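You operate a simulated robot arm through the tools that you are given. There is no shell and no other tool. Be economical: measure what you need, move in short steps, check, and stop when the job is done.

You are at the controls of a simulated robot arm. One attempt, no reset.

TASK
Take the grease pot with the smallest size on its label from the brick bench top and put it on top of the green filter.

The check looks at the end state, three seconds after you hand in, the way a careful person would. Anything else that was tipped, shoved, dropped, spilled or broken makes it a failure.

THE ROBOT
A 7-joint arm with a two-finger parallel gripper on a trunk, on a base that drives. Base frame: it is fixed to the floor where the robot stands at the start and does not move with it; the origin is under the middle of the robot, x ahead of it, y to its left, z up. Readings come in mm, rad, newtons and seconds.
With the tool pointing down near the work surface it reaches from about 340 to 760 mm from the robot's upright axis, wherever it stands. Its first joint turns from -2.007 to 2.007 rad. Payload 3.91 kg.
The TCP is the grasp point between the finger pads, 30 mm short of the fingertips. In the tool frame z runs along the fingers and y along their closing line. Largest opening 110 mm; finger width 20, thickness 10; the body of the gripper, 48 by 112 mm, starts 55 mm behind the TCP.
Orientation is told as [roll, pitch, yaw] about the base's x, y, z axes, in that order, counted from this pose: with the fingers straight down and closing along the base's y, the tool's x points along the base's -x, its y along +y and its z along -z.

THE INTERFACE
- The arm moves only by the tool servo_tool. Its argument "increments" is a list of rows, each a list of 7 numbers: the gripper command, from -1 (fully open) to 1 (shut), values between in proportion, then the shift along the tool's x, y, z in mm, then the turn, a rotation vector about the tool's x, y, z in rad. In form: [[grip, dx, dy, dz, ax, ay, az], ...]. A call has 1 to 8 rows; each row is the pose to reach, as a shift and turn from the pose commanded when the call began, along the tool's axes at that moment. Each row takes 0.2 s and may step no farther than 50 mm and 0.15 rad from the row before; otherwise, or with a gripper value out of range, the whole call is refused. A pose out of reach is approached as far as the arm can. The call stops where the force on the tool passes 40 N (or 10 N more than at its start, if that is more) or the arm is blocked; 0.2 s more then pass. The fingers move at their own pace (about 108 mm/s each) and stop on an object; they squeeze with about 27 N. The grip force told is the motor's: it shows also when the fingers shut on nothing. Time passes only in rows, and 0.2 s behind the last, so rows that repeat a pose let the fingers close. The reply holds the time, the measured pose of the TCP, the force on the tool along the base axes, the opening and the grip force, in the units named above and with some noise, and new pictures: "pictures" is both (left out), scene, wrist or none.
- Cameras (640 x 400 px; columns grow to the right, rows downward): "scene" is now at [16.4, 133.5, 1588.4]; the picture's right is [-0.23, -0.97, 0.00], its down [-0.72, 0.17, -0.68] and it looks along [0.66, -0.15, -0.73] (base axes); focal length 288 px, centre (320, 200). "wrist" rides on the gripper at [-36, 0, -57] in the tool frame; the picture's right is [0.00, -1.00, 0.00], its down [0.97, 0.00, -0.24] and it looks along [0.24, 0.00, 0.97] (tool axes); focal length 218 px, centre (320, 200). There is no depth. A picture from a camera that has moved, and an enlarged one, comes with that camera's place and axes in the base frame and with its lens.
- lift_body(by): slides the trunk up (or, below 0, down) by that many mm; the arm and the scene camera ride with it, the base frame stays. It gives what a move gives, with no picture.
- roll_base(legs): drives the robot by 1 to 6 legs, each [ahead, turn to the left] in mm and rad, along the robot's own axes; the way and the turn of a leg run together, so that a leg with both is an arc; at most 1500 mm and 3.142 rad a leg. The arm and the cameras ride along, it lands a little off, and it stops where it bumps. It gives what a move gives, and a new picture of the scene camera.
- turn_head(pan, tilt): turns the head with the scene camera to pan (to the left, within 2.705 rad either way) and tilt (down, from -0.506 to 1.204), counted from straight ahead of the robot. It gives what a move gives, and a new picture of the scene camera.
- inspect(camera, box): a new picture of the part [left, top, right, bottom] of that camera's present view, enlarged. The clock stands still meanwhile.
- close_job(): hands the job in; it is judged then, once.

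Work in short steps. Places have to be worked out from the pictures, the camera data and where the tool is seen: move nearer, look again, correct. Check each grasp and each placing, and mend what went wrong. You have 120 turns and 170 pictures in all, those below and enlarged ones among them. Open the gripper and draw the arm clear of the work before you hand the job in, unless the task says otherwise; then end with one line.

The tools are called as name(argument=value, ...) on one line, values as JSON. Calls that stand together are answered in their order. servo_tool: Moves the arm, as the interface text tells. Its arguments: {"type":"object","properties":{"increments":{"type":"array","items":{"type":"array","items":{"type":"number"}}},"pictures":{"type":"string","enum":["both","scene","wrist","none"]}},"required":["increments"]} The other tools are called the same way: lift_body (by) slides the trunk up or down; roll_base (legs) drives the base; turn_head (pan, tilt) turns the head that bears the scene camera; inspect (camera, box) takes an enlarged picture of a part of a camera's view; close_job () hands the job in.

At the start:

```text
t: 0.0
tool_pos: [448.9, -199.2, 1119.9]
tcp_rot: [0.002, -0.001, -0.008]
force: [0.7, -0.7, -0.2]
gripper_width: 110.4
grasp_force: 0.1
trunk travel left (down, up): [-700.0, 290.0]
robot x, y, heading: [1.4, -2.3, -0.0]
head pan, tilt: [-0.229, 0.826]
```

scene: 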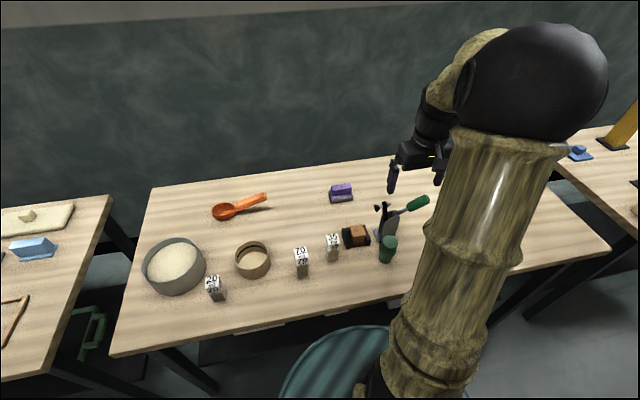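
wrist: 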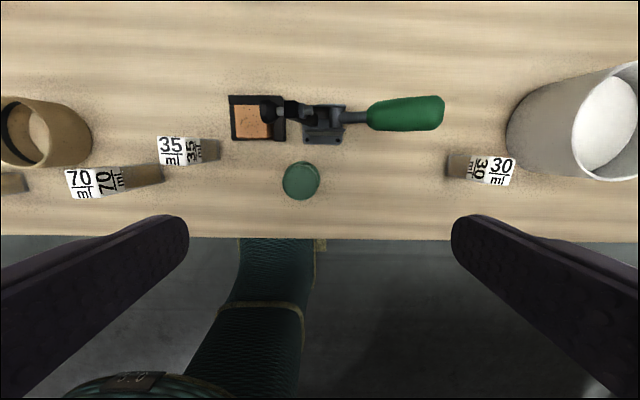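

The middle bench shows labelled pots of 20, 70, 35 and 30 ml. I don't see an obviously "brick" bench, so I'll look around first.

turn_head(pan=1.0, tilt=0.7)

turn_head(pan=-1.0, tilt=0.7)

turn_head(pan=2.3, tilt=0.5)

turn_head(pan=-2.3, tilt=0.5)

```text
t: 1.4
tool_pos: [448.3, -198.8, 1119.9]
tcp_rot: [-0.001, 0.0, -0.01]
force: [-0.2, 0.4, -0.3]
gripper_width: 110.0
grasp_force: 0.0
trunk travel left (down, up): [-700.0, 290.0]
robot x, y, heading: [0.2, -0.3, -0.004]
head pan, tilt: [1.0, 0.7]
camera scene: at [-14.9, 223.0, 1598.7], right [0.84, -0.54, 0.0], down [-0.35, -0.54, -0.76], along [0.41, 0.64, -0.64], focal length 288 px, centre (320, 200)
```

scene: 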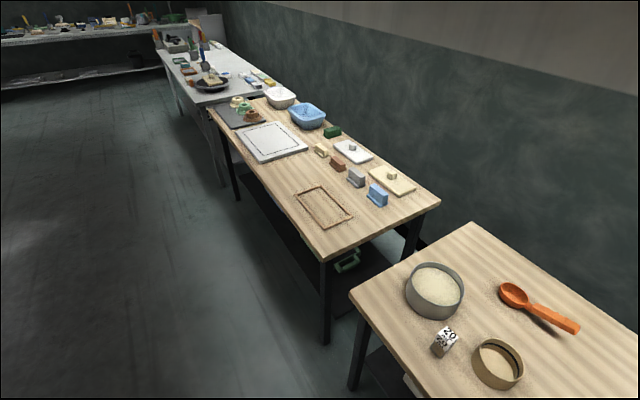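

```text
t: 3.4
tool_pos: [448.7, -199.0, 1118.6]
tcp_rot: [0.0, 0.001, -0.009]
force: [0.0, -0.7, 0.8]
gripper_width: 110.2
grasp_force: 0.0
trunk travel left (down, up): [-700.0, 290.0]
robot x, y, heading: [1.1, -0.3, -0.002]
head pan, tilt: [-1.0, 0.7]
camera scene: at [-14.9, 80.1, 1598.7], right [-0.84, -0.54, 0.0], down [-0.35, 0.54, -0.76], along [0.41, -0.64, -0.64], focal length 288 px, centre (320, 200)
```

scene: 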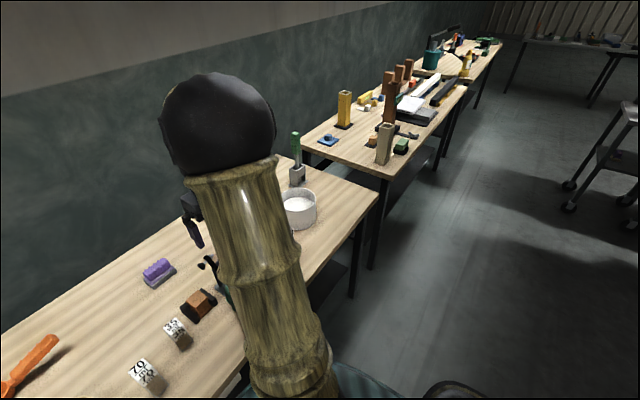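

```text
t: 6.2
tool_pos: [449.6, -197.6, 1119.5]
tcp_rot: [0.0, 0.001, -0.009]
force: [0.7, -0.3, -0.5]
gripper_width: 110.0
grasp_force: 0.0
trunk travel left (down, up): [-700.0, 290.0]
robot x, y, heading: [-0.6, -1.1, -0.001]
head pan, tilt: [2.3, 0.499]
camera scene: at [-121.4, 219.4, 1616.4], right [0.75, 0.67, 0.0], down [0.32, -0.36, -0.88], along [-0.58, 0.65, -0.48], focal length 288 px, centre (320, 200)
```

scene: 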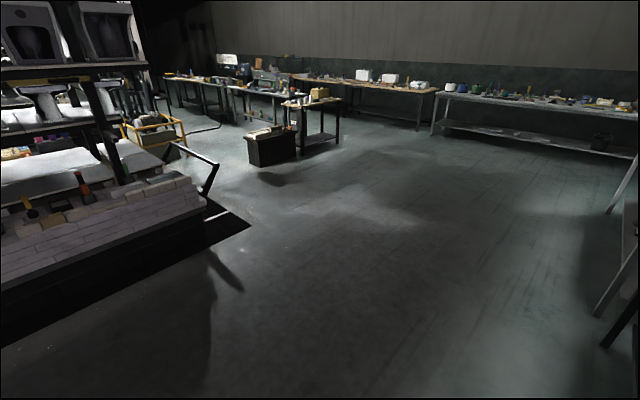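

```text
t: 9.8
tool_pos: [448.2, -198.8, 1119.5]
tcp_rot: [0.0, 0.0, -0.009]
force: [-0.2, 0.0, 0.9]
gripper_width: 109.8
grasp_force: 0.0
trunk travel left (down, up): [-700.0, 290.0]
robot x, y, heading: [-0.9, 0.1, -0.002]
head pan, tilt: [-2.3, 0.499]
camera scene: at [-121.5, 83.7, 1616.4], right [-0.75, 0.67, 0.0], down [0.32, 0.36, -0.88], along [-0.59, -0.65, -0.48], focal length 288 px, centre (320, 200)
```

scene: 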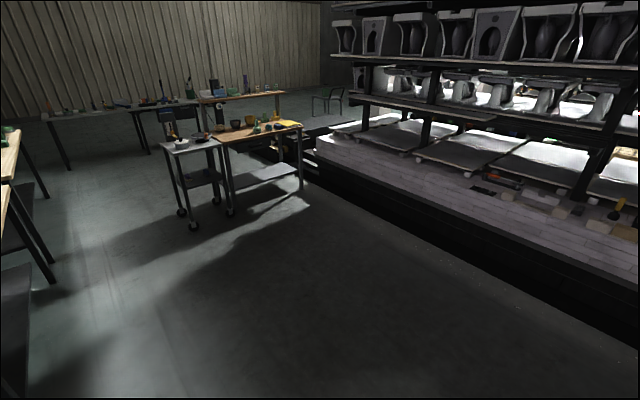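

The bench in front holds the pots. I'll look closer at it from here.

turn_head(pan=-0.1, tilt=0.95)

inspect(camera="wrist", box=[0, 60, 320, 260])

inspect(camera="wrist", box=[400, 60, 640, 210])

inspect(camera="scene", box=[100, 160, 420, 360])

```text
t: 11.9
tool_pos: [448.7, -200.2, 1118.9]
tcp_rot: [-0.001, 0.001, -0.007]
force: [-0.3, -0.8, 0.8]
gripper_width: 109.8
grasp_force: 0.0
trunk travel left (down, up): [-700.0, 290.0]
robot x, y, heading: [1.7, -0.7, 0.002]
head pan, tilt: [-0.099, 0.949]
camera scene: at [11.5, 144.3, 1578.9], right [-0.1, -0.99, 0.0], down [-0.81, 0.08, -0.58], along [0.58, -0.06, -0.81], focal length 288 px, centre (320, 200)
```

scene: 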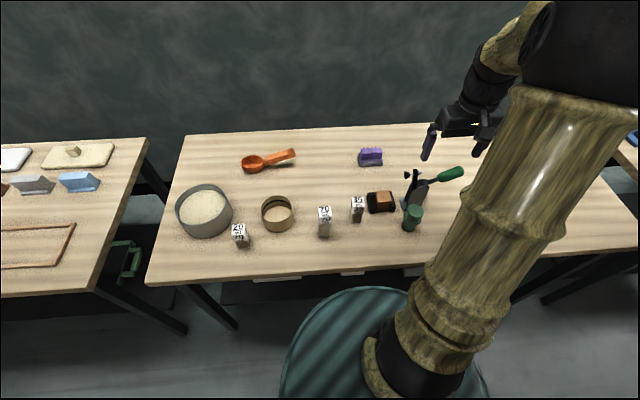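

```text
2.00 times, centred on (160, 160) of wrist
camera zoom: at [484.1, -198.8, 1175.0], right [-0.01, -1.0, 0.0], down [-0.97, 0.01, 0.24], along [-0.24, 0.0, -0.97], focal length 436 px, centre (640, 280)
```

zoom: 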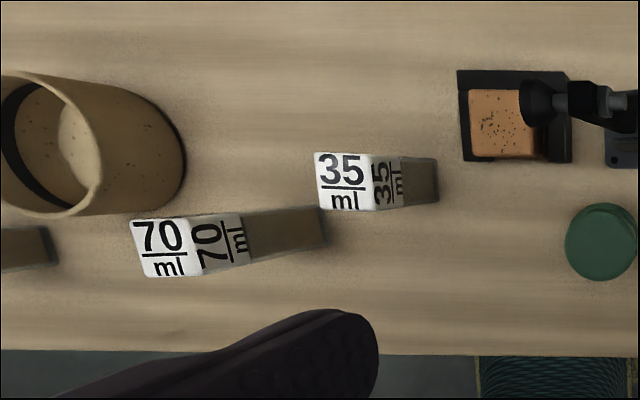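

```text
2.67 times, centred on (520, 135) of wrist
camera zoom: at [484.1, -198.8, 1175.0], right [-0.01, -1.0, 0.0], down [-0.97, 0.01, 0.24], along [-0.24, 0.0, -0.97], focal length 582 px, centre (-213, 373)
```

zoom: 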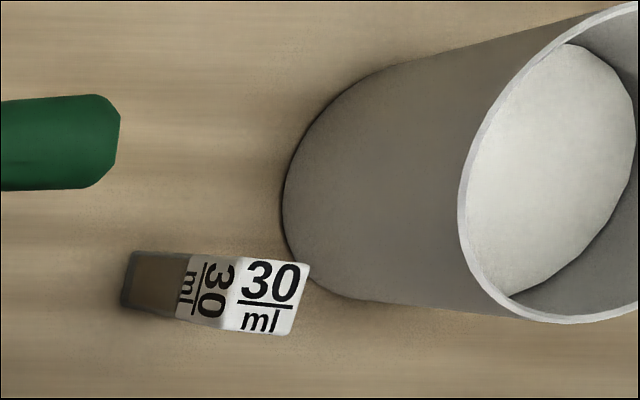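

```text
2.00 times, centred on (260, 260) of scene
camera zoom: at [11.5, 144.3, 1578.9], right [-0.1, -0.99, 0.0], down [-0.81, 0.08, -0.58], along [0.58, -0.06, -0.81], focal length 577 px, centre (440, 80)
```

zoom: 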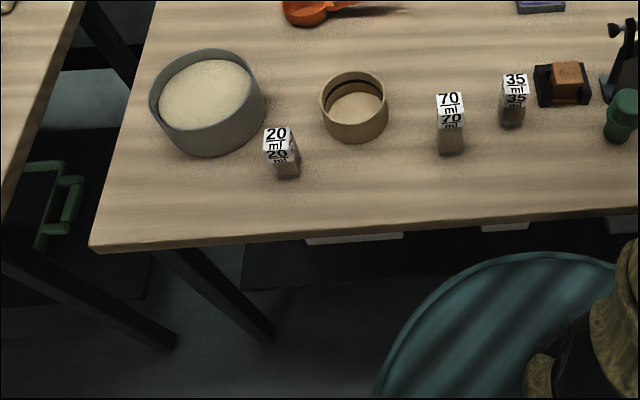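

Smallest label on this bench is 20 ml, at about (427, 330). The green cylinder (filter) is at about (436, -172). I'll move the tool high above the 20 ml pot and look.

servo_tool(increments=[[-1, 0, 50, 0, 0, 0, 0], [-1, 0, 100, 0, 0, 0, 0], [-1, 0, 150, 0, 0, 0, 0], [-1, 0, 200, 0, 0, 0, 0], [-1, 0, 250, 0, 0, 0, 0], [-1, 0, 300, 0, 0, 0, 0], [-1, 0, 350, 0, 0, 0, 0], [-1, 0, 400, 0, 0, 0, 0]], pictures="none")

servo_tool(increments=[[-1, 0, 50, 0, 0, 0, 0], [-1, 0, 100, 0, 0, 0, 0], [-1, 0, 130, 50, 0, 0, 0], [-1, 0, 130, 100, 0, 0, 0], [-1, 0, 130, 100, 0, 0, 0]], pictures="both")

```text
t: 13.7
tool_pos: [451.0, 200.7, 1118.7]
tcp_rot: [-0.001, -0.001, -0.011]
force: [0.7, -0.3, 0.2]
gripper_width: 110.0
grasp_force: 0.0
trunk travel left (down, up): [-700.0, 290.0]
robot x, y, heading: [3.0, -1.2, -0.004]
head pan, tilt: [-0.099, 0.949]
```

```text
refused: row 3 steps farther than a row can; nothing moved
```

Row too long; I'll resend it in smaller steps.

servo_tool(increments=[[-1, 0, 50, 0, 0, 0, 0], [-1, 0, 100, 0, 0, 0, 0], [-1, 0, 130, 0, 0, 0, 0], [-1, 0, 130, 50, 0, 0, 0], [-1, 0, 130, 100, 0, 0, 0], [-1, 0, 130, 100, 0, 0, 0]], pictures="both")

```text
t: 15.1
tool_pos: [454.1, 330.8, 1021.3]
tcp_rot: [0.001, 0.0, -0.009]
force: [0.0, -0.4, 0.1]
gripper_width: 109.9
grasp_force: 0.0
trunk travel left (down, up): [-700.0, 290.0]
robot x, y, heading: [-0.3, 2.1, 0.0]
head pan, tilt: [-0.099, 0.949]
camera scene: at [11.2, 144.3, 1579.0], right [-0.1, -0.99, 0.0], down [-0.81, 0.08, -0.58], along [0.58, -0.06, -0.81], focal length 288 px, centre (320, 200)
camera wrist: at [489.6, 331.4, 1076.8], right [-0.01, -1.0, 0.0], down [-0.97, 0.01, 0.24], along [-0.24, 0.0, -0.97], focal length 218 px, centre (320, 200)
```

scene: 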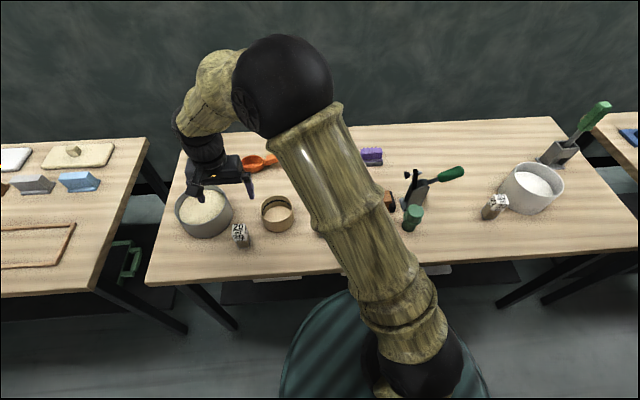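
wrist: 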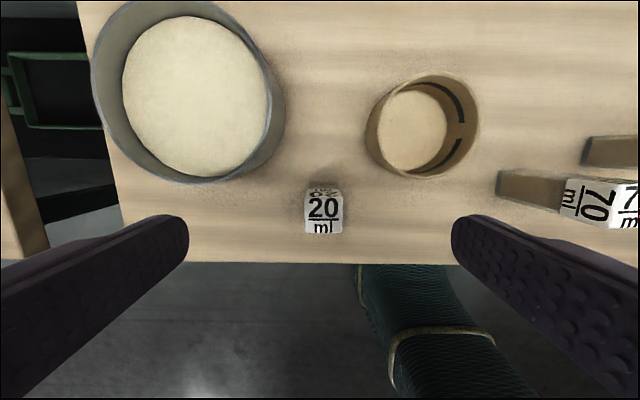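

The 20 ml pot is roughly below and slightly robot-ward of the gripper. I'll zoom both cameras to triangulate its top and orientation.

inspect(camera="scene", box=[200, 200, 280, 250])

inspect(camera="wrist", box=[270, 170, 382, 240])

inspect(camera="scene", box=[350, 170, 478, 250])

```text
8.00 times, centred on (240, 225) of scene
camera zoom: at [11.2, 144.3, 1579.0], right [-0.1, -0.99, 0.0], down [-0.81, 0.08, -0.58], along [0.58, -0.06, -0.81], focal length 2307 px, centre (960, 0)
```

zoom: 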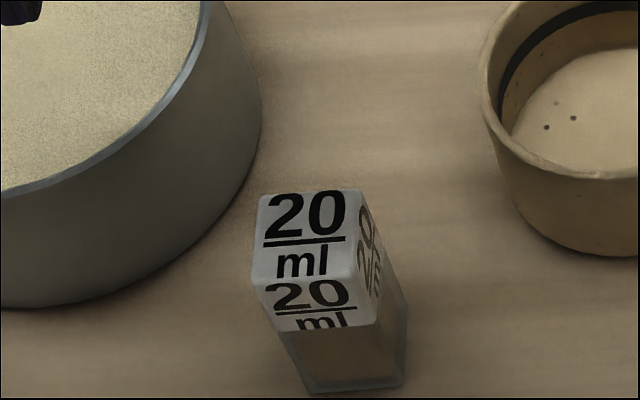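

```text
5.71 times, centred on (326, 205) of wrist
camera zoom: at [489.6, 331.4, 1076.8], right [-0.01, -1.0, 0.0], down [-0.97, 0.01, 0.24], along [-0.24, 0.0, -0.97], focal length 1247 px, centre (286, 171)
```

zoom: 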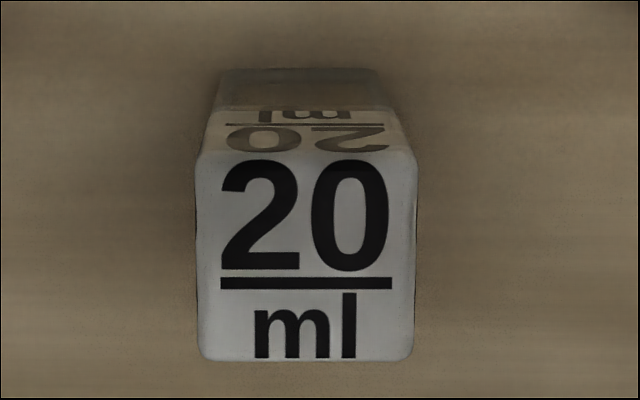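

```text
5.00 times, centred on (414, 210) of scene
camera zoom: at [11.2, 144.3, 1579.0], right [-0.1, -0.99, 0.0], down [-0.81, 0.08, -0.58], along [0.58, -0.06, -0.81], focal length 1442 px, centre (-150, 150)
```

zoom: 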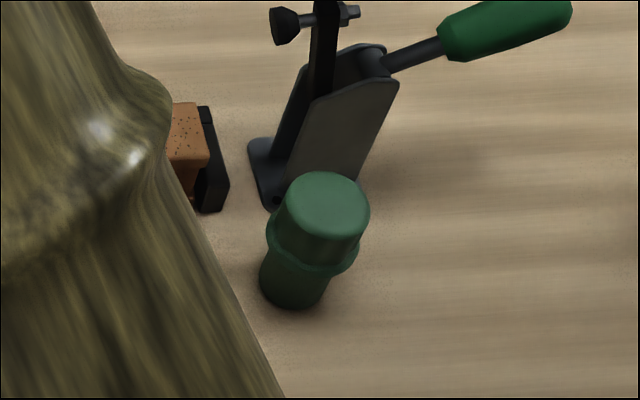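

Triangulation puts the pot's top at about (429, 328, 886), with a body about 36 mm square aligned with the axes. I'll half-close the fingers, centre above it and stop at z≈925 to check.

servo_tool(increments=[[-0.3, 24.6, -2.8, 0, 0, 0, 0], [-0.3, 24.6, -2.8, 50, 0, 0, 0], [-0.3, 24.6, -2.8, 96, 0, 0, 0], [-0.3, 24.6, -2.8, 96, 0, 0, 0]])

```text
t: 16.1
tool_pos: [427.5, 327.7, 922.9]
tcp_rot: [-0.001, 0.001, -0.008]
force: [-0.5, 0.5, 0.0]
gripper_width: 71.5
grasp_force: 0.1
trunk travel left (down, up): [-700.0, 290.0]
robot x, y, heading: [1.9, 2.9, -0.003]
head pan, tilt: [-0.099, 0.949]
camera scene: at [11.2, 144.3, 1579.0], right [-0.1, -0.99, 0.0], down [-0.81, 0.08, -0.58], along [0.58, -0.06, -0.81], focal length 288 px, centre (320, 200)
camera wrist: at [463.5, 328.2, 978.8], right [-0.01, -1.0, 0.0], down [-0.97, 0.01, 0.24], along [-0.24, 0.0, -0.97], focal length 218 px, centre (320, 200)
```

scene: 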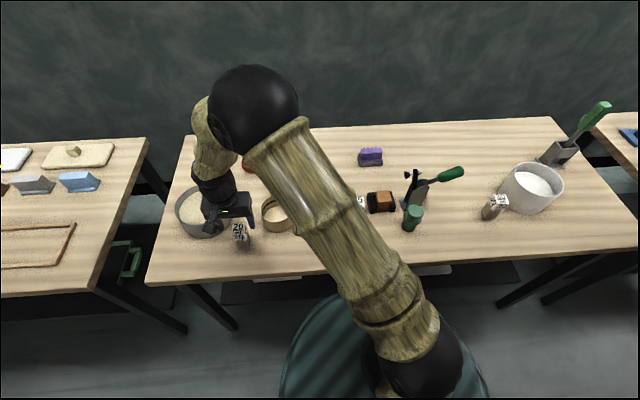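
wrist: 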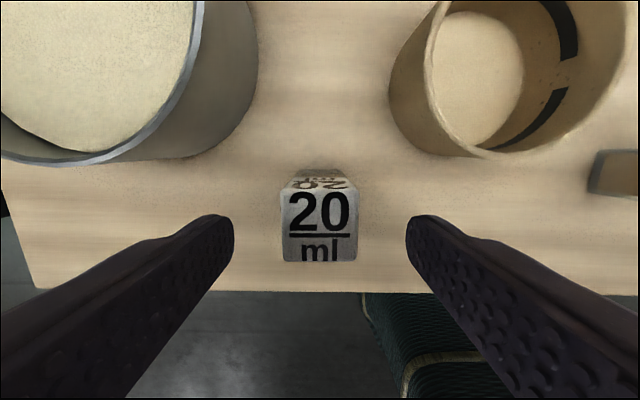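

The pot is centred between the fingers (about (428, 328)) and everything around is clear. I'll descend to z≈850 and close.

servo_tool(increments=[[-0.3, 0, 0, 25, 0, 0, 0], [-0.3, 0, 0, 50, 0, 0, 0], [-0.3, 0, 0, 74, 0, 0, 0], [-0.3, 0, 0, 74, 0, 0, 0], [0.3, 0, 0, 74, 0, 0, 0], [1, 0, 0, 74, 0, 0, 0], [1, 0, 0, 74, 0, 0, 0]])

```text
t: 17.7
tool_pos: [428.3, 327.9, 846.7]
tcp_rot: [0.0, -0.001, -0.008]
force: [0.6, -0.8, 0.3]
gripper_width: 35.9
grasp_force: 26.5
trunk travel left (down, up): [-700.0, 290.0]
robot x, y, heading: [3.0, -3.5, -0.0]
head pan, tilt: [-0.099, 0.949]
camera scene: at [11.7, 144.6, 1578.9], right [-0.1, -0.99, 0.0], down [-0.81, 0.08, -0.58], along [0.58, -0.06, -0.81], focal length 288 px, centre (320, 200)
camera wrist: at [463.4, 328.8, 902.9], right [-0.01, -1.0, 0.0], down [-0.97, 0.01, 0.24], along [-0.24, 0.0, -0.97], focal length 218 px, centre (320, 200)
```

scene: 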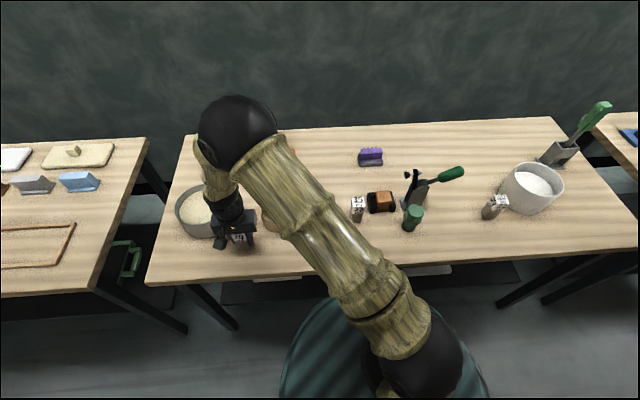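
wrist: 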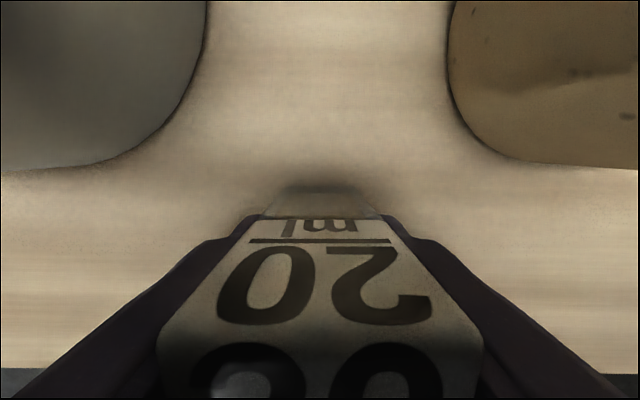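

Gripped at 35.9 mm with 26.5 N. I'll lift straight up 200 mm and check.

servo_tool(increments=[[1, 0, 0, -20, 0, 0, 0], [1, 0, 0, -60, 0, 0, 0], [1, 0, 0, -110, 0, 0, 0], [1, 0, 0, -160, 0, 0, 0], [1, 0, 0, -210, 0, 0, 0], [1, 0, 0, -210, 0, 0, 0]], pictures="wrist")

inspect(camera="scene", box=[350, 170, 478, 250])

```text
t: 19.1
tool_pos: [428.7, 328.9, 1059.5]
tcp_rot: [-0.002, 0.002, -0.008]
force: [0.1, -0.5, -1.4]
gripper_width: 36.0
grasp_force: 27.0
trunk travel left (down, up): [-700.0, 290.0]
robot x, y, heading: [3.5, 1.5, -0.006]
head pan, tilt: [-0.099, 0.949]
camera wrist: at [464.2, 328.8, 1115.4], right [-0.01, -1.0, 0.0], down [-0.97, 0.01, 0.24], along [-0.24, 0.0, -0.97], focal length 218 px, centre (320, 200)
```

wrist: 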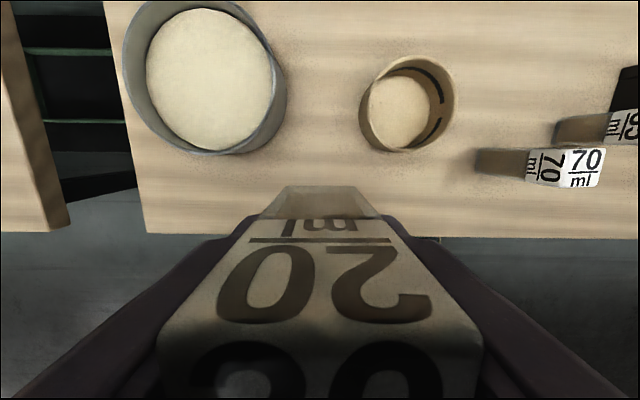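

```text
5.00 times, centred on (414, 210) of scene
camera zoom: at [11.9, 144.9, 1578.8], right [-0.1, -1.0, 0.0], down [-0.81, 0.08, -0.58], along [0.58, -0.06, -0.81], focal length 1442 px, centre (-150, 150)
```

zoom: 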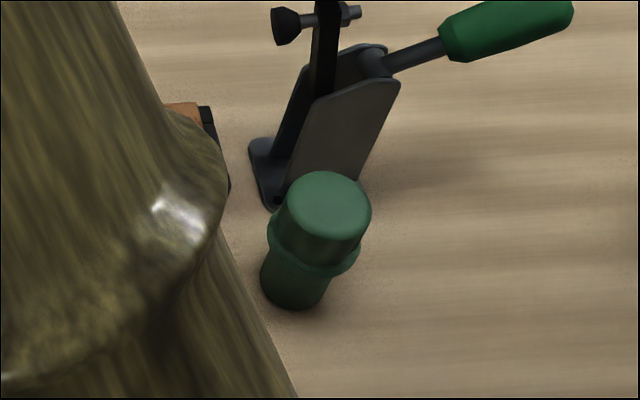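

The pot is held firmly. The filter top triangulates to about (439, -173, 890), and the clamp beside it reaches roughly z = 965. At z≈1060 the pot's bottom clears everything, so I'll travel across in y.

servo_tool(increments=[[1, 0, -45, -20, 0, 0, 0], [1, 0, -90, -40, 0, 0, 0], [1, 0, -140, -40, 0, 0, 0], [1, 0, -190, -40, 0, 0, 0], [1, 0, -240, -40, 0, 0, 0], [1, 0, -290, -40, 0, 0, 0], [1, 0, -340, -40, 0, 0, 0], [1, 0, -390, -40, 0, 0, 0]], pictures="none")

servo_tool(increments=[[1, -7, -45, 0, 0, 0, 0], [1, -14, -85, 0, 0, 0, 0], [1, -14, -112, 0, 0, 0, 0], [1, -14, -112, 0, 0, 0, 0]])

```text
t: 20.9
tool_pos: [425.5, -65.3, 1099.2]
tcp_rot: [0.002, -0.001, -0.008]
force: [-0.3, -0.5, -1.9]
gripper_width: 36.0
grasp_force: 27.4
trunk travel left (down, up): [-700.0, 290.0]
robot x, y, heading: [-0.4, 0.5, 0.005]
head pan, tilt: [-0.099, 0.949]
```

```text
t: 21.9
tool_pos: [437.5, -172.6, 1098.4]
tcp_rot: [0.001, 0.001, -0.01]
force: [0.0, -0.5, -2.2]
gripper_width: 36.1
grasp_force: 27.2
trunk travel left (down, up): [-700.0, 290.0]
robot x, y, heading: [0.2, -2.4, -0.004]
head pan, tilt: [-0.099, 0.949]
camera scene: at [11.6, 144.4, 1578.9], right [-0.1, -1.0, 0.0], down [-0.81, 0.08, -0.58], along [0.58, -0.06, -0.81], focal length 288 px, centre (320, 200)
camera wrist: at [473.2, -173.5, 1154.8], right [-0.01, -1.0, 0.0], down [-0.97, 0.01, 0.24], along [-0.24, 0.0, -0.97], focal length 218 px, centre (320, 200)
```

scene: 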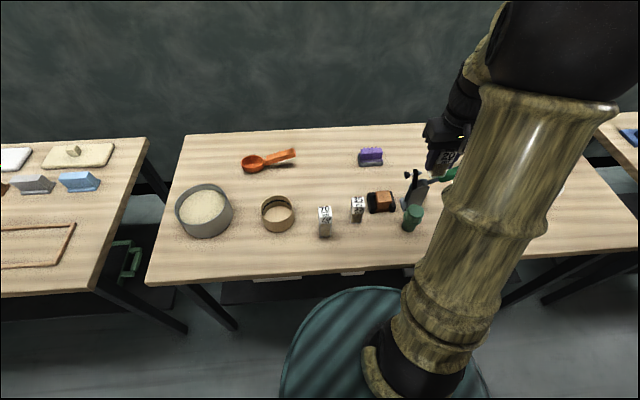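
wrist: 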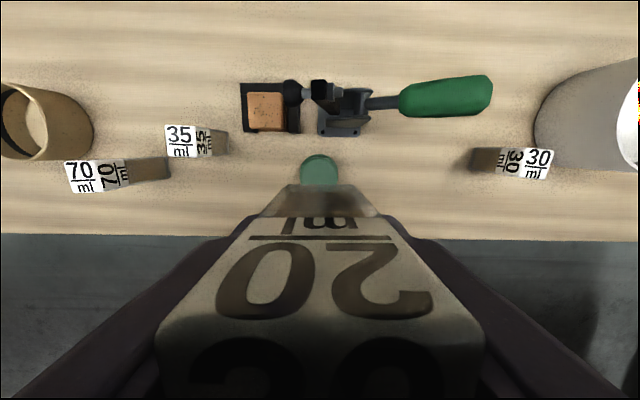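

The filter's front edge is at x≈463 and it's centred in y at -173, which confirms a centre of (439, -173). I'll descend partway to TCP z≈960, leaving about 20 mm, and look.

servo_tool(increments=[[1, -1.5, 0, 40, 0, 0, 0], [1, -1.5, 0, 80, 0, 0, 0], [1, -1.5, 0, 115, 0, 0, 0], [1, -1.5, 0, 138, 0, 0, 0], [1, -1.5, 0, 138, 0, 0, 0]])

inspect(camera="scene", box=[350, 160, 478, 240])

```text
t: 23.1
tool_pos: [440.0, -174.6, 960.2]
tcp_rot: [0.0, 0.0, -0.008]
force: [0.3, -0.1, -1.3]
gripper_width: 35.8
grasp_force: 27.3
trunk travel left (down, up): [-700.0, 290.0]
robot x, y, heading: [-3.0, -0.2, 0.002]
head pan, tilt: [-0.099, 0.949]
camera scene: at [11.5, 144.3, 1578.9], right [-0.1, -0.99, 0.0], down [-0.81, 0.08, -0.58], along [0.58, -0.06, -0.81], focal length 288 px, centre (320, 200)
camera wrist: at [474.7, -174.5, 1016.7], right [-0.01, -1.0, 0.0], down [-0.97, 0.01, 0.24], along [-0.24, 0.0, -0.97], focal length 218 px, centre (320, 200)
```

scene: 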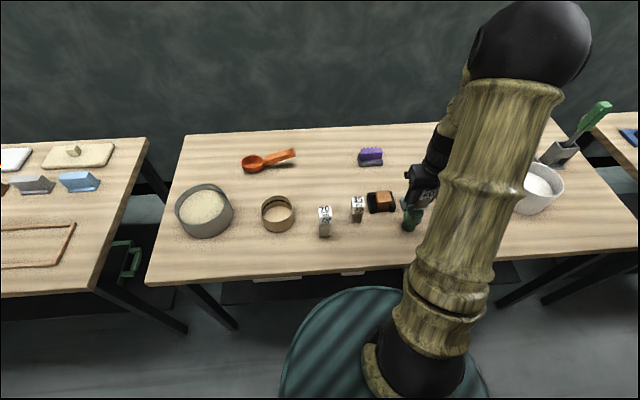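
wrist: 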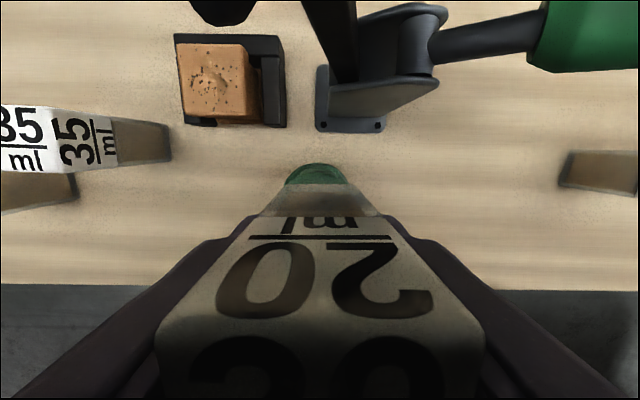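

```text
5.00 times, centred on (414, 200) of scene
camera zoom: at [11.5, 144.3, 1578.9], right [-0.1, -0.99, 0.0], down [-0.81, 0.08, -0.58], along [0.58, -0.06, -0.81], focal length 1442 px, centre (-150, 200)
```

zoom: 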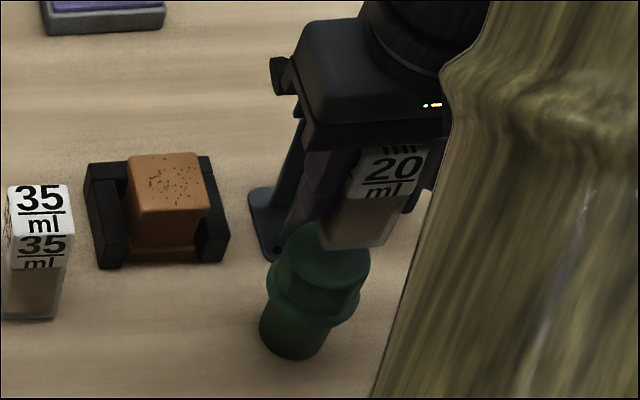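

Alignment is within about 2 mm. I'll nudge +1.5 mm in y and lower 18 mm, watching the force.

servo_tool(increments=[[1, -0.5, 1.5, 0, 0, 0, 0], [1, -0.5, 1.5, 8, 0, 0, 0], [1, -0.5, 1.5, 14, 0, 0, 0], [1, -0.5, 1.5, 18, 0, 0, 0], [1, -0.5, 1.5, 18, 0, 0, 0]])

inspect(camera="scene", box=[382, 190, 446, 230])

```text
t: 24.3
tool_pos: [440.0, -171.7, 943.1]
tcp_rot: [0.001, 0.0, -0.009]
force: [-0.5, 0.1, -1.5]
gripper_width: 36.0
grasp_force: 27.4
trunk travel left (down, up): [-700.0, 290.0]
robot x, y, heading: [1.4, -3.8, 0.002]
head pan, tilt: [-0.099, 0.949]
camera scene: at [11.7, 144.3, 1578.9], right [-0.1, -0.99, 0.0], down [-0.81, 0.08, -0.58], along [0.58, -0.06, -0.81], focal length 288 px, centre (320, 200)
camera wrist: at [475.7, -171.7, 998.6], right [-0.01, -1.0, 0.0], down [-0.97, 0.01, 0.24], along [-0.24, 0.0, -0.97], focal length 218 px, centre (320, 200)
```

scene: 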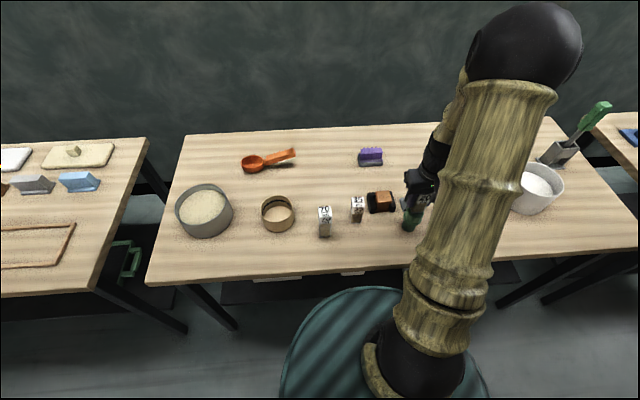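
wrist: 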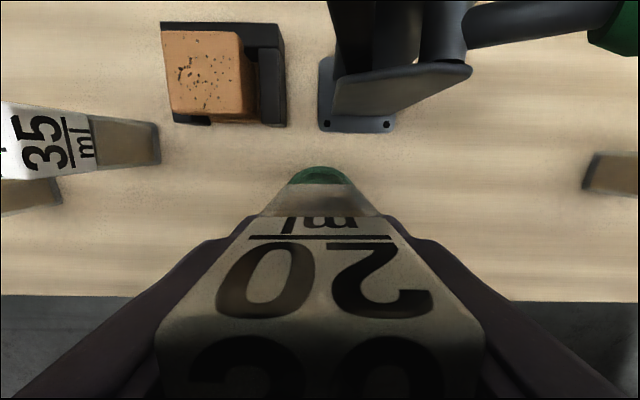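

```text
10.00 times, centred on (414, 210) of scene
camera zoom: at [11.7, 144.3, 1578.9], right [-0.1, -0.99, 0.0], down [-0.81, 0.08, -0.58], along [0.58, -0.06, -0.81], focal length 2884 px, centre (-620, 100)
```

zoom: 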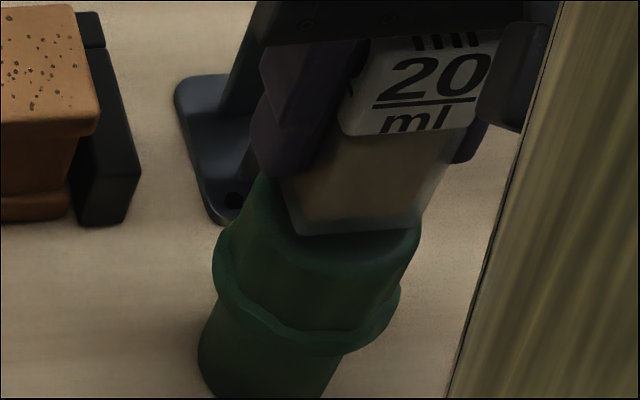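

Pot bottom is a few mm above the filter and centred. I'll lower 3 mm at a time.

servo_tool(increments=[[1, 0, 0, 1.5, 0, 0, 0], [1, 0, 0, 3, 0, 0, 0], [1, 0, 0, 3, 0, 0, 0]], pictures="none")

servo_tool(increments=[[1, 0, 0, 1, 0, 0, 0], [1, 0, 0, 1, 0, 0, 0]], pictures="none")

```text
t: 25.1
tool_pos: [439.1, -172.8, 939.5]
tcp_rot: [-0.001, 0.0, -0.01]
force: [0.0, 0.1, -1.0]
gripper_width: 35.9
grasp_force: 27.1
trunk travel left (down, up): [-700.0, 290.0]
robot x, y, heading: [2.1, 0.1, -0.0]
head pan, tilt: [-0.099, 0.949]
```

```text
t: 25.7
tool_pos: [438.9, -171.2, 939.1]
tcp_rot: [-0.002, 0.0, -0.008]
force: [-1.2, 0.8, 3.8]
gripper_width: 35.9
grasp_force: 27.5
trunk travel left (down, up): [-700.0, 290.0]
robot x, y, heading: [-1.6, -1.0, -0.002]
head pan, tilt: [-0.099, 0.949]
```

Upward force appeared, so the pot is touching the filter. I'll open the fingers slightly and look.

servo_tool(increments=[[0.3, 0, 0, 0, 0, 0, 0], [0.15, 0, 0, 0, 0, 0, 0], [0.0, 0, 0, 0, 0, 0, 0], [0.0, 0, 0, 0, 0, 0, 0]])

inspect(camera="scene", box=[382, 190, 446, 230])

```text
t: 26.7
tool_pos: [440.1, -173.1, 938.6]
tcp_rot: [0.0, 0.0, -0.009]
force: [-0.3, 0.2, -0.2]
gripper_width: 55.0
grasp_force: 0.0
trunk travel left (down, up): [-700.0, 290.0]
robot x, y, heading: [0.1, -0.4, -0.001]
head pan, tilt: [-0.099, 0.949]
camera scene: at [11.5, 144.3, 1578.9], right [-0.1, -0.99, 0.0], down [-0.81, 0.08, -0.58], along [0.58, -0.06, -0.81], focal length 288 px, centre (320, 200)
camera wrist: at [475.6, -171.9, 994.4], right [-0.01, -1.0, 0.0], down [-0.97, 0.01, 0.24], along [-0.24, 0.0, -0.97], focal length 218 px, centre (320, 200)
```

scene: 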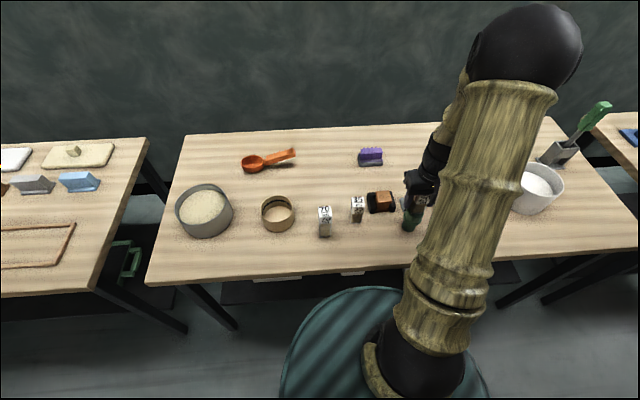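
wrist: 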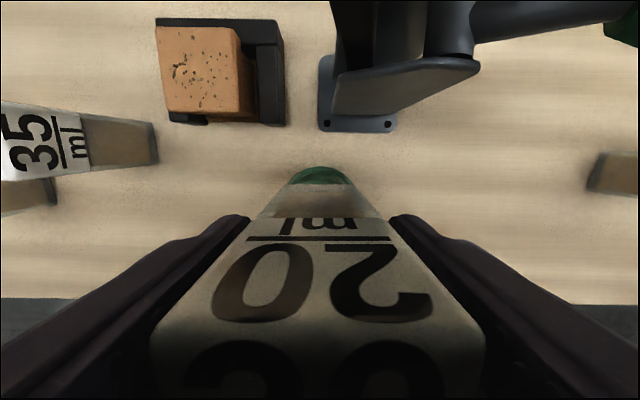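

```text
10.00 times, centred on (414, 210) of scene
camera zoom: at [11.5, 144.3, 1578.9], right [-0.1, -0.99, 0.0], down [-0.81, 0.08, -0.58], along [0.58, -0.06, -0.81], focal length 2884 px, centre (-620, 100)
```

zoom: 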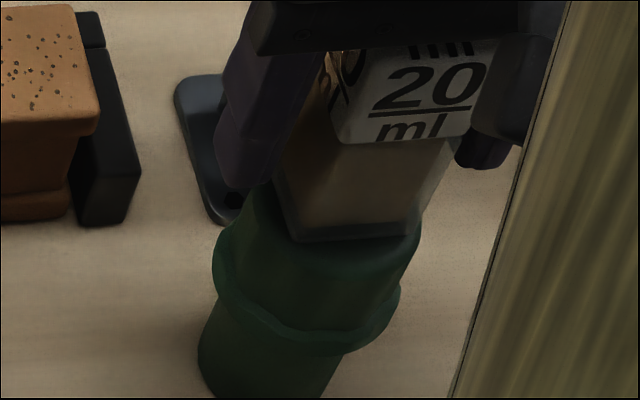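

The pot stands free and upright on the filter with both fingers clear. I'll withdraw straight up, then move aside to view it.

servo_tool(increments=[[-0.1, 0, 0, -10, 0, 0, 0], [-0.1, 0, 0, -30, 0, 0, 0], [-0.1, 0, 0, -60, 0, 0, 0], [-0.1, 0, 0, -100, 0, 0, 0], [-0.1, 0, 0, -150, 0, 0, 0], [-0.1, 0, 0, -190, 0, 0, 0]], pictures="wrist")

servo_tool(increments=[[-1, 0, 50, 0, 0, 0, 0], [-1, 0, 100, 0, 0, 0, 0], [-1, 0, 150, 0, 0, 0, 0], [-1, 0, 200, 0, 0, 0, 0], [-1, 0, 250, 0, 0, 0, 0], [-1, 0, 300, 0, 0, 0, 0], [-1, 0, 350, 0, 0, 0, 0], [-1, 0, 400, 0, 0, 0, 0]], pictures="scene")

inspect(camera="scene", box=[350, 160, 478, 240])

```text
t: 28.1
tool_pos: [442.3, -171.6, 1128.6]
tcp_rot: [0.0, 0.0, -0.007]
force: [0.0, 0.3, 0.2]
gripper_width: 60.5
grasp_force: 0.1
trunk travel left (down, up): [-700.0, 290.0]
robot x, y, heading: [3.1, 0.1, 0.003]
head pan, tilt: [-0.099, 0.949]
camera wrist: at [476.8, -172.1, 1184.8], right [-0.01, -1.0, 0.0], down [-0.97, 0.01, 0.24], along [-0.24, 0.0, -0.97], focal length 218 px, centre (320, 200)
```

wrist: 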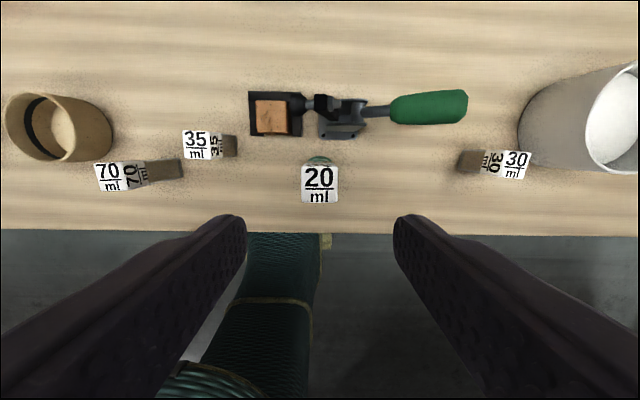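

```text
t: 29.9
tool_pos: [445.9, 229.0, 1129.5]
tcp_rot: [-0.002, 0.0, -0.009]
force: [-0.6, 1.1, -0.6]
gripper_width: 110.1
grasp_force: 0.0
trunk travel left (down, up): [-700.0, 290.0]
robot x, y, heading: [-1.0, -0.7, 0.004]
head pan, tilt: [-0.099, 0.949]
camera scene: at [11.8, 145.6, 1578.8], right [-0.1, -1.0, 0.0], down [-0.81, 0.08, -0.58], along [0.58, -0.06, -0.81], focal length 288 px, centre (320, 200)
```

scene: 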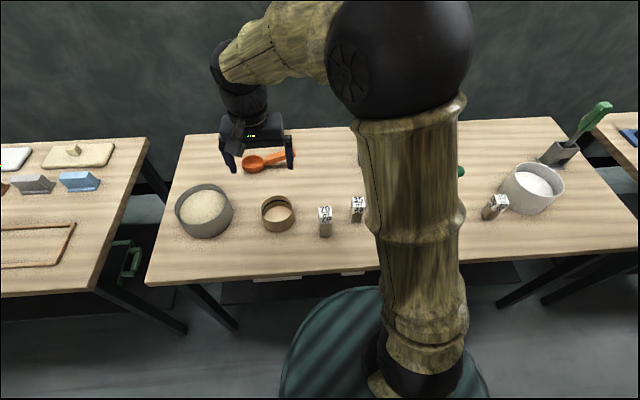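

```text
5.00 times, centred on (414, 200) of scene
camera zoom: at [11.8, 145.6, 1578.8], right [-0.1, -1.0, 0.0], down [-0.81, 0.08, -0.58], along [0.58, -0.06, -0.81], focal length 1442 px, centre (-150, 200)
```

zoom: 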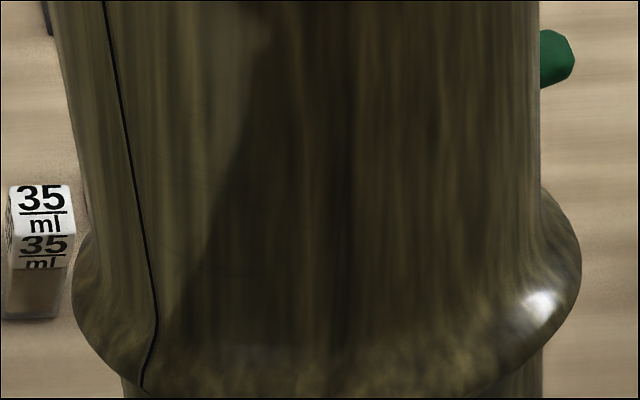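

The arm blocks the view; I'll shift it 80 mm further left, which earlier left the filter visible.

servo_tool(increments=[[-1, 0, 45, 0, 0, 0, 0], [-1, 0, 90, 0, 0, 0, 0], [-1, 0, 120, 0, 0, 0, 0], [-1, 0, 120, 0, 0, 0, 0]], pictures="none")

inspect(camera="scene", box=[334, 150, 494, 250])

```text
t: 30.9
tool_pos: [445.8, 347.3, 1128.5]
tcp_rot: [-0.001, 0.0, -0.01]
force: [-0.5, 0.0, -0.9]
gripper_width: 110.0
grasp_force: 0.0
trunk travel left (down, up): [-700.0, 290.0]
robot x, y, heading: [2.7, -2.9, 0.0]
head pan, tilt: [-0.099, 0.949]
```

```text
4.00 times, centred on (414, 200) of scene
camera zoom: at [11.5, 144.3, 1578.9], right [-0.1, -0.99, 0.0], down [-0.81, 0.08, -0.58], along [0.58, -0.06, -0.81], focal length 1153 px, centre (-56, 200)
```

zoom: 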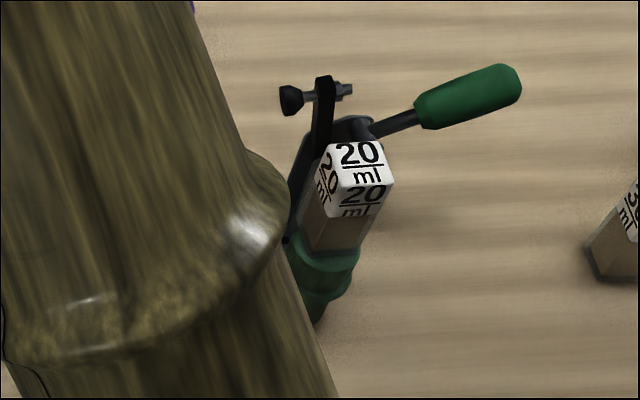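

The 20 ml pot stands upright on the green filter, the rest of the bench looks undisturbed, and the gripper is open and clear. Handing in.

close_job()

```text
The job is handed in.
```

I put the 20 ml grease pot, the smallest label I could see on the bench in front of the robot, upright on the green filter. Nothing else looked moved, and the job is handed in. I took that bench to be the "brick bench" and the green cylinder on it to be the filter; neither is labelled.
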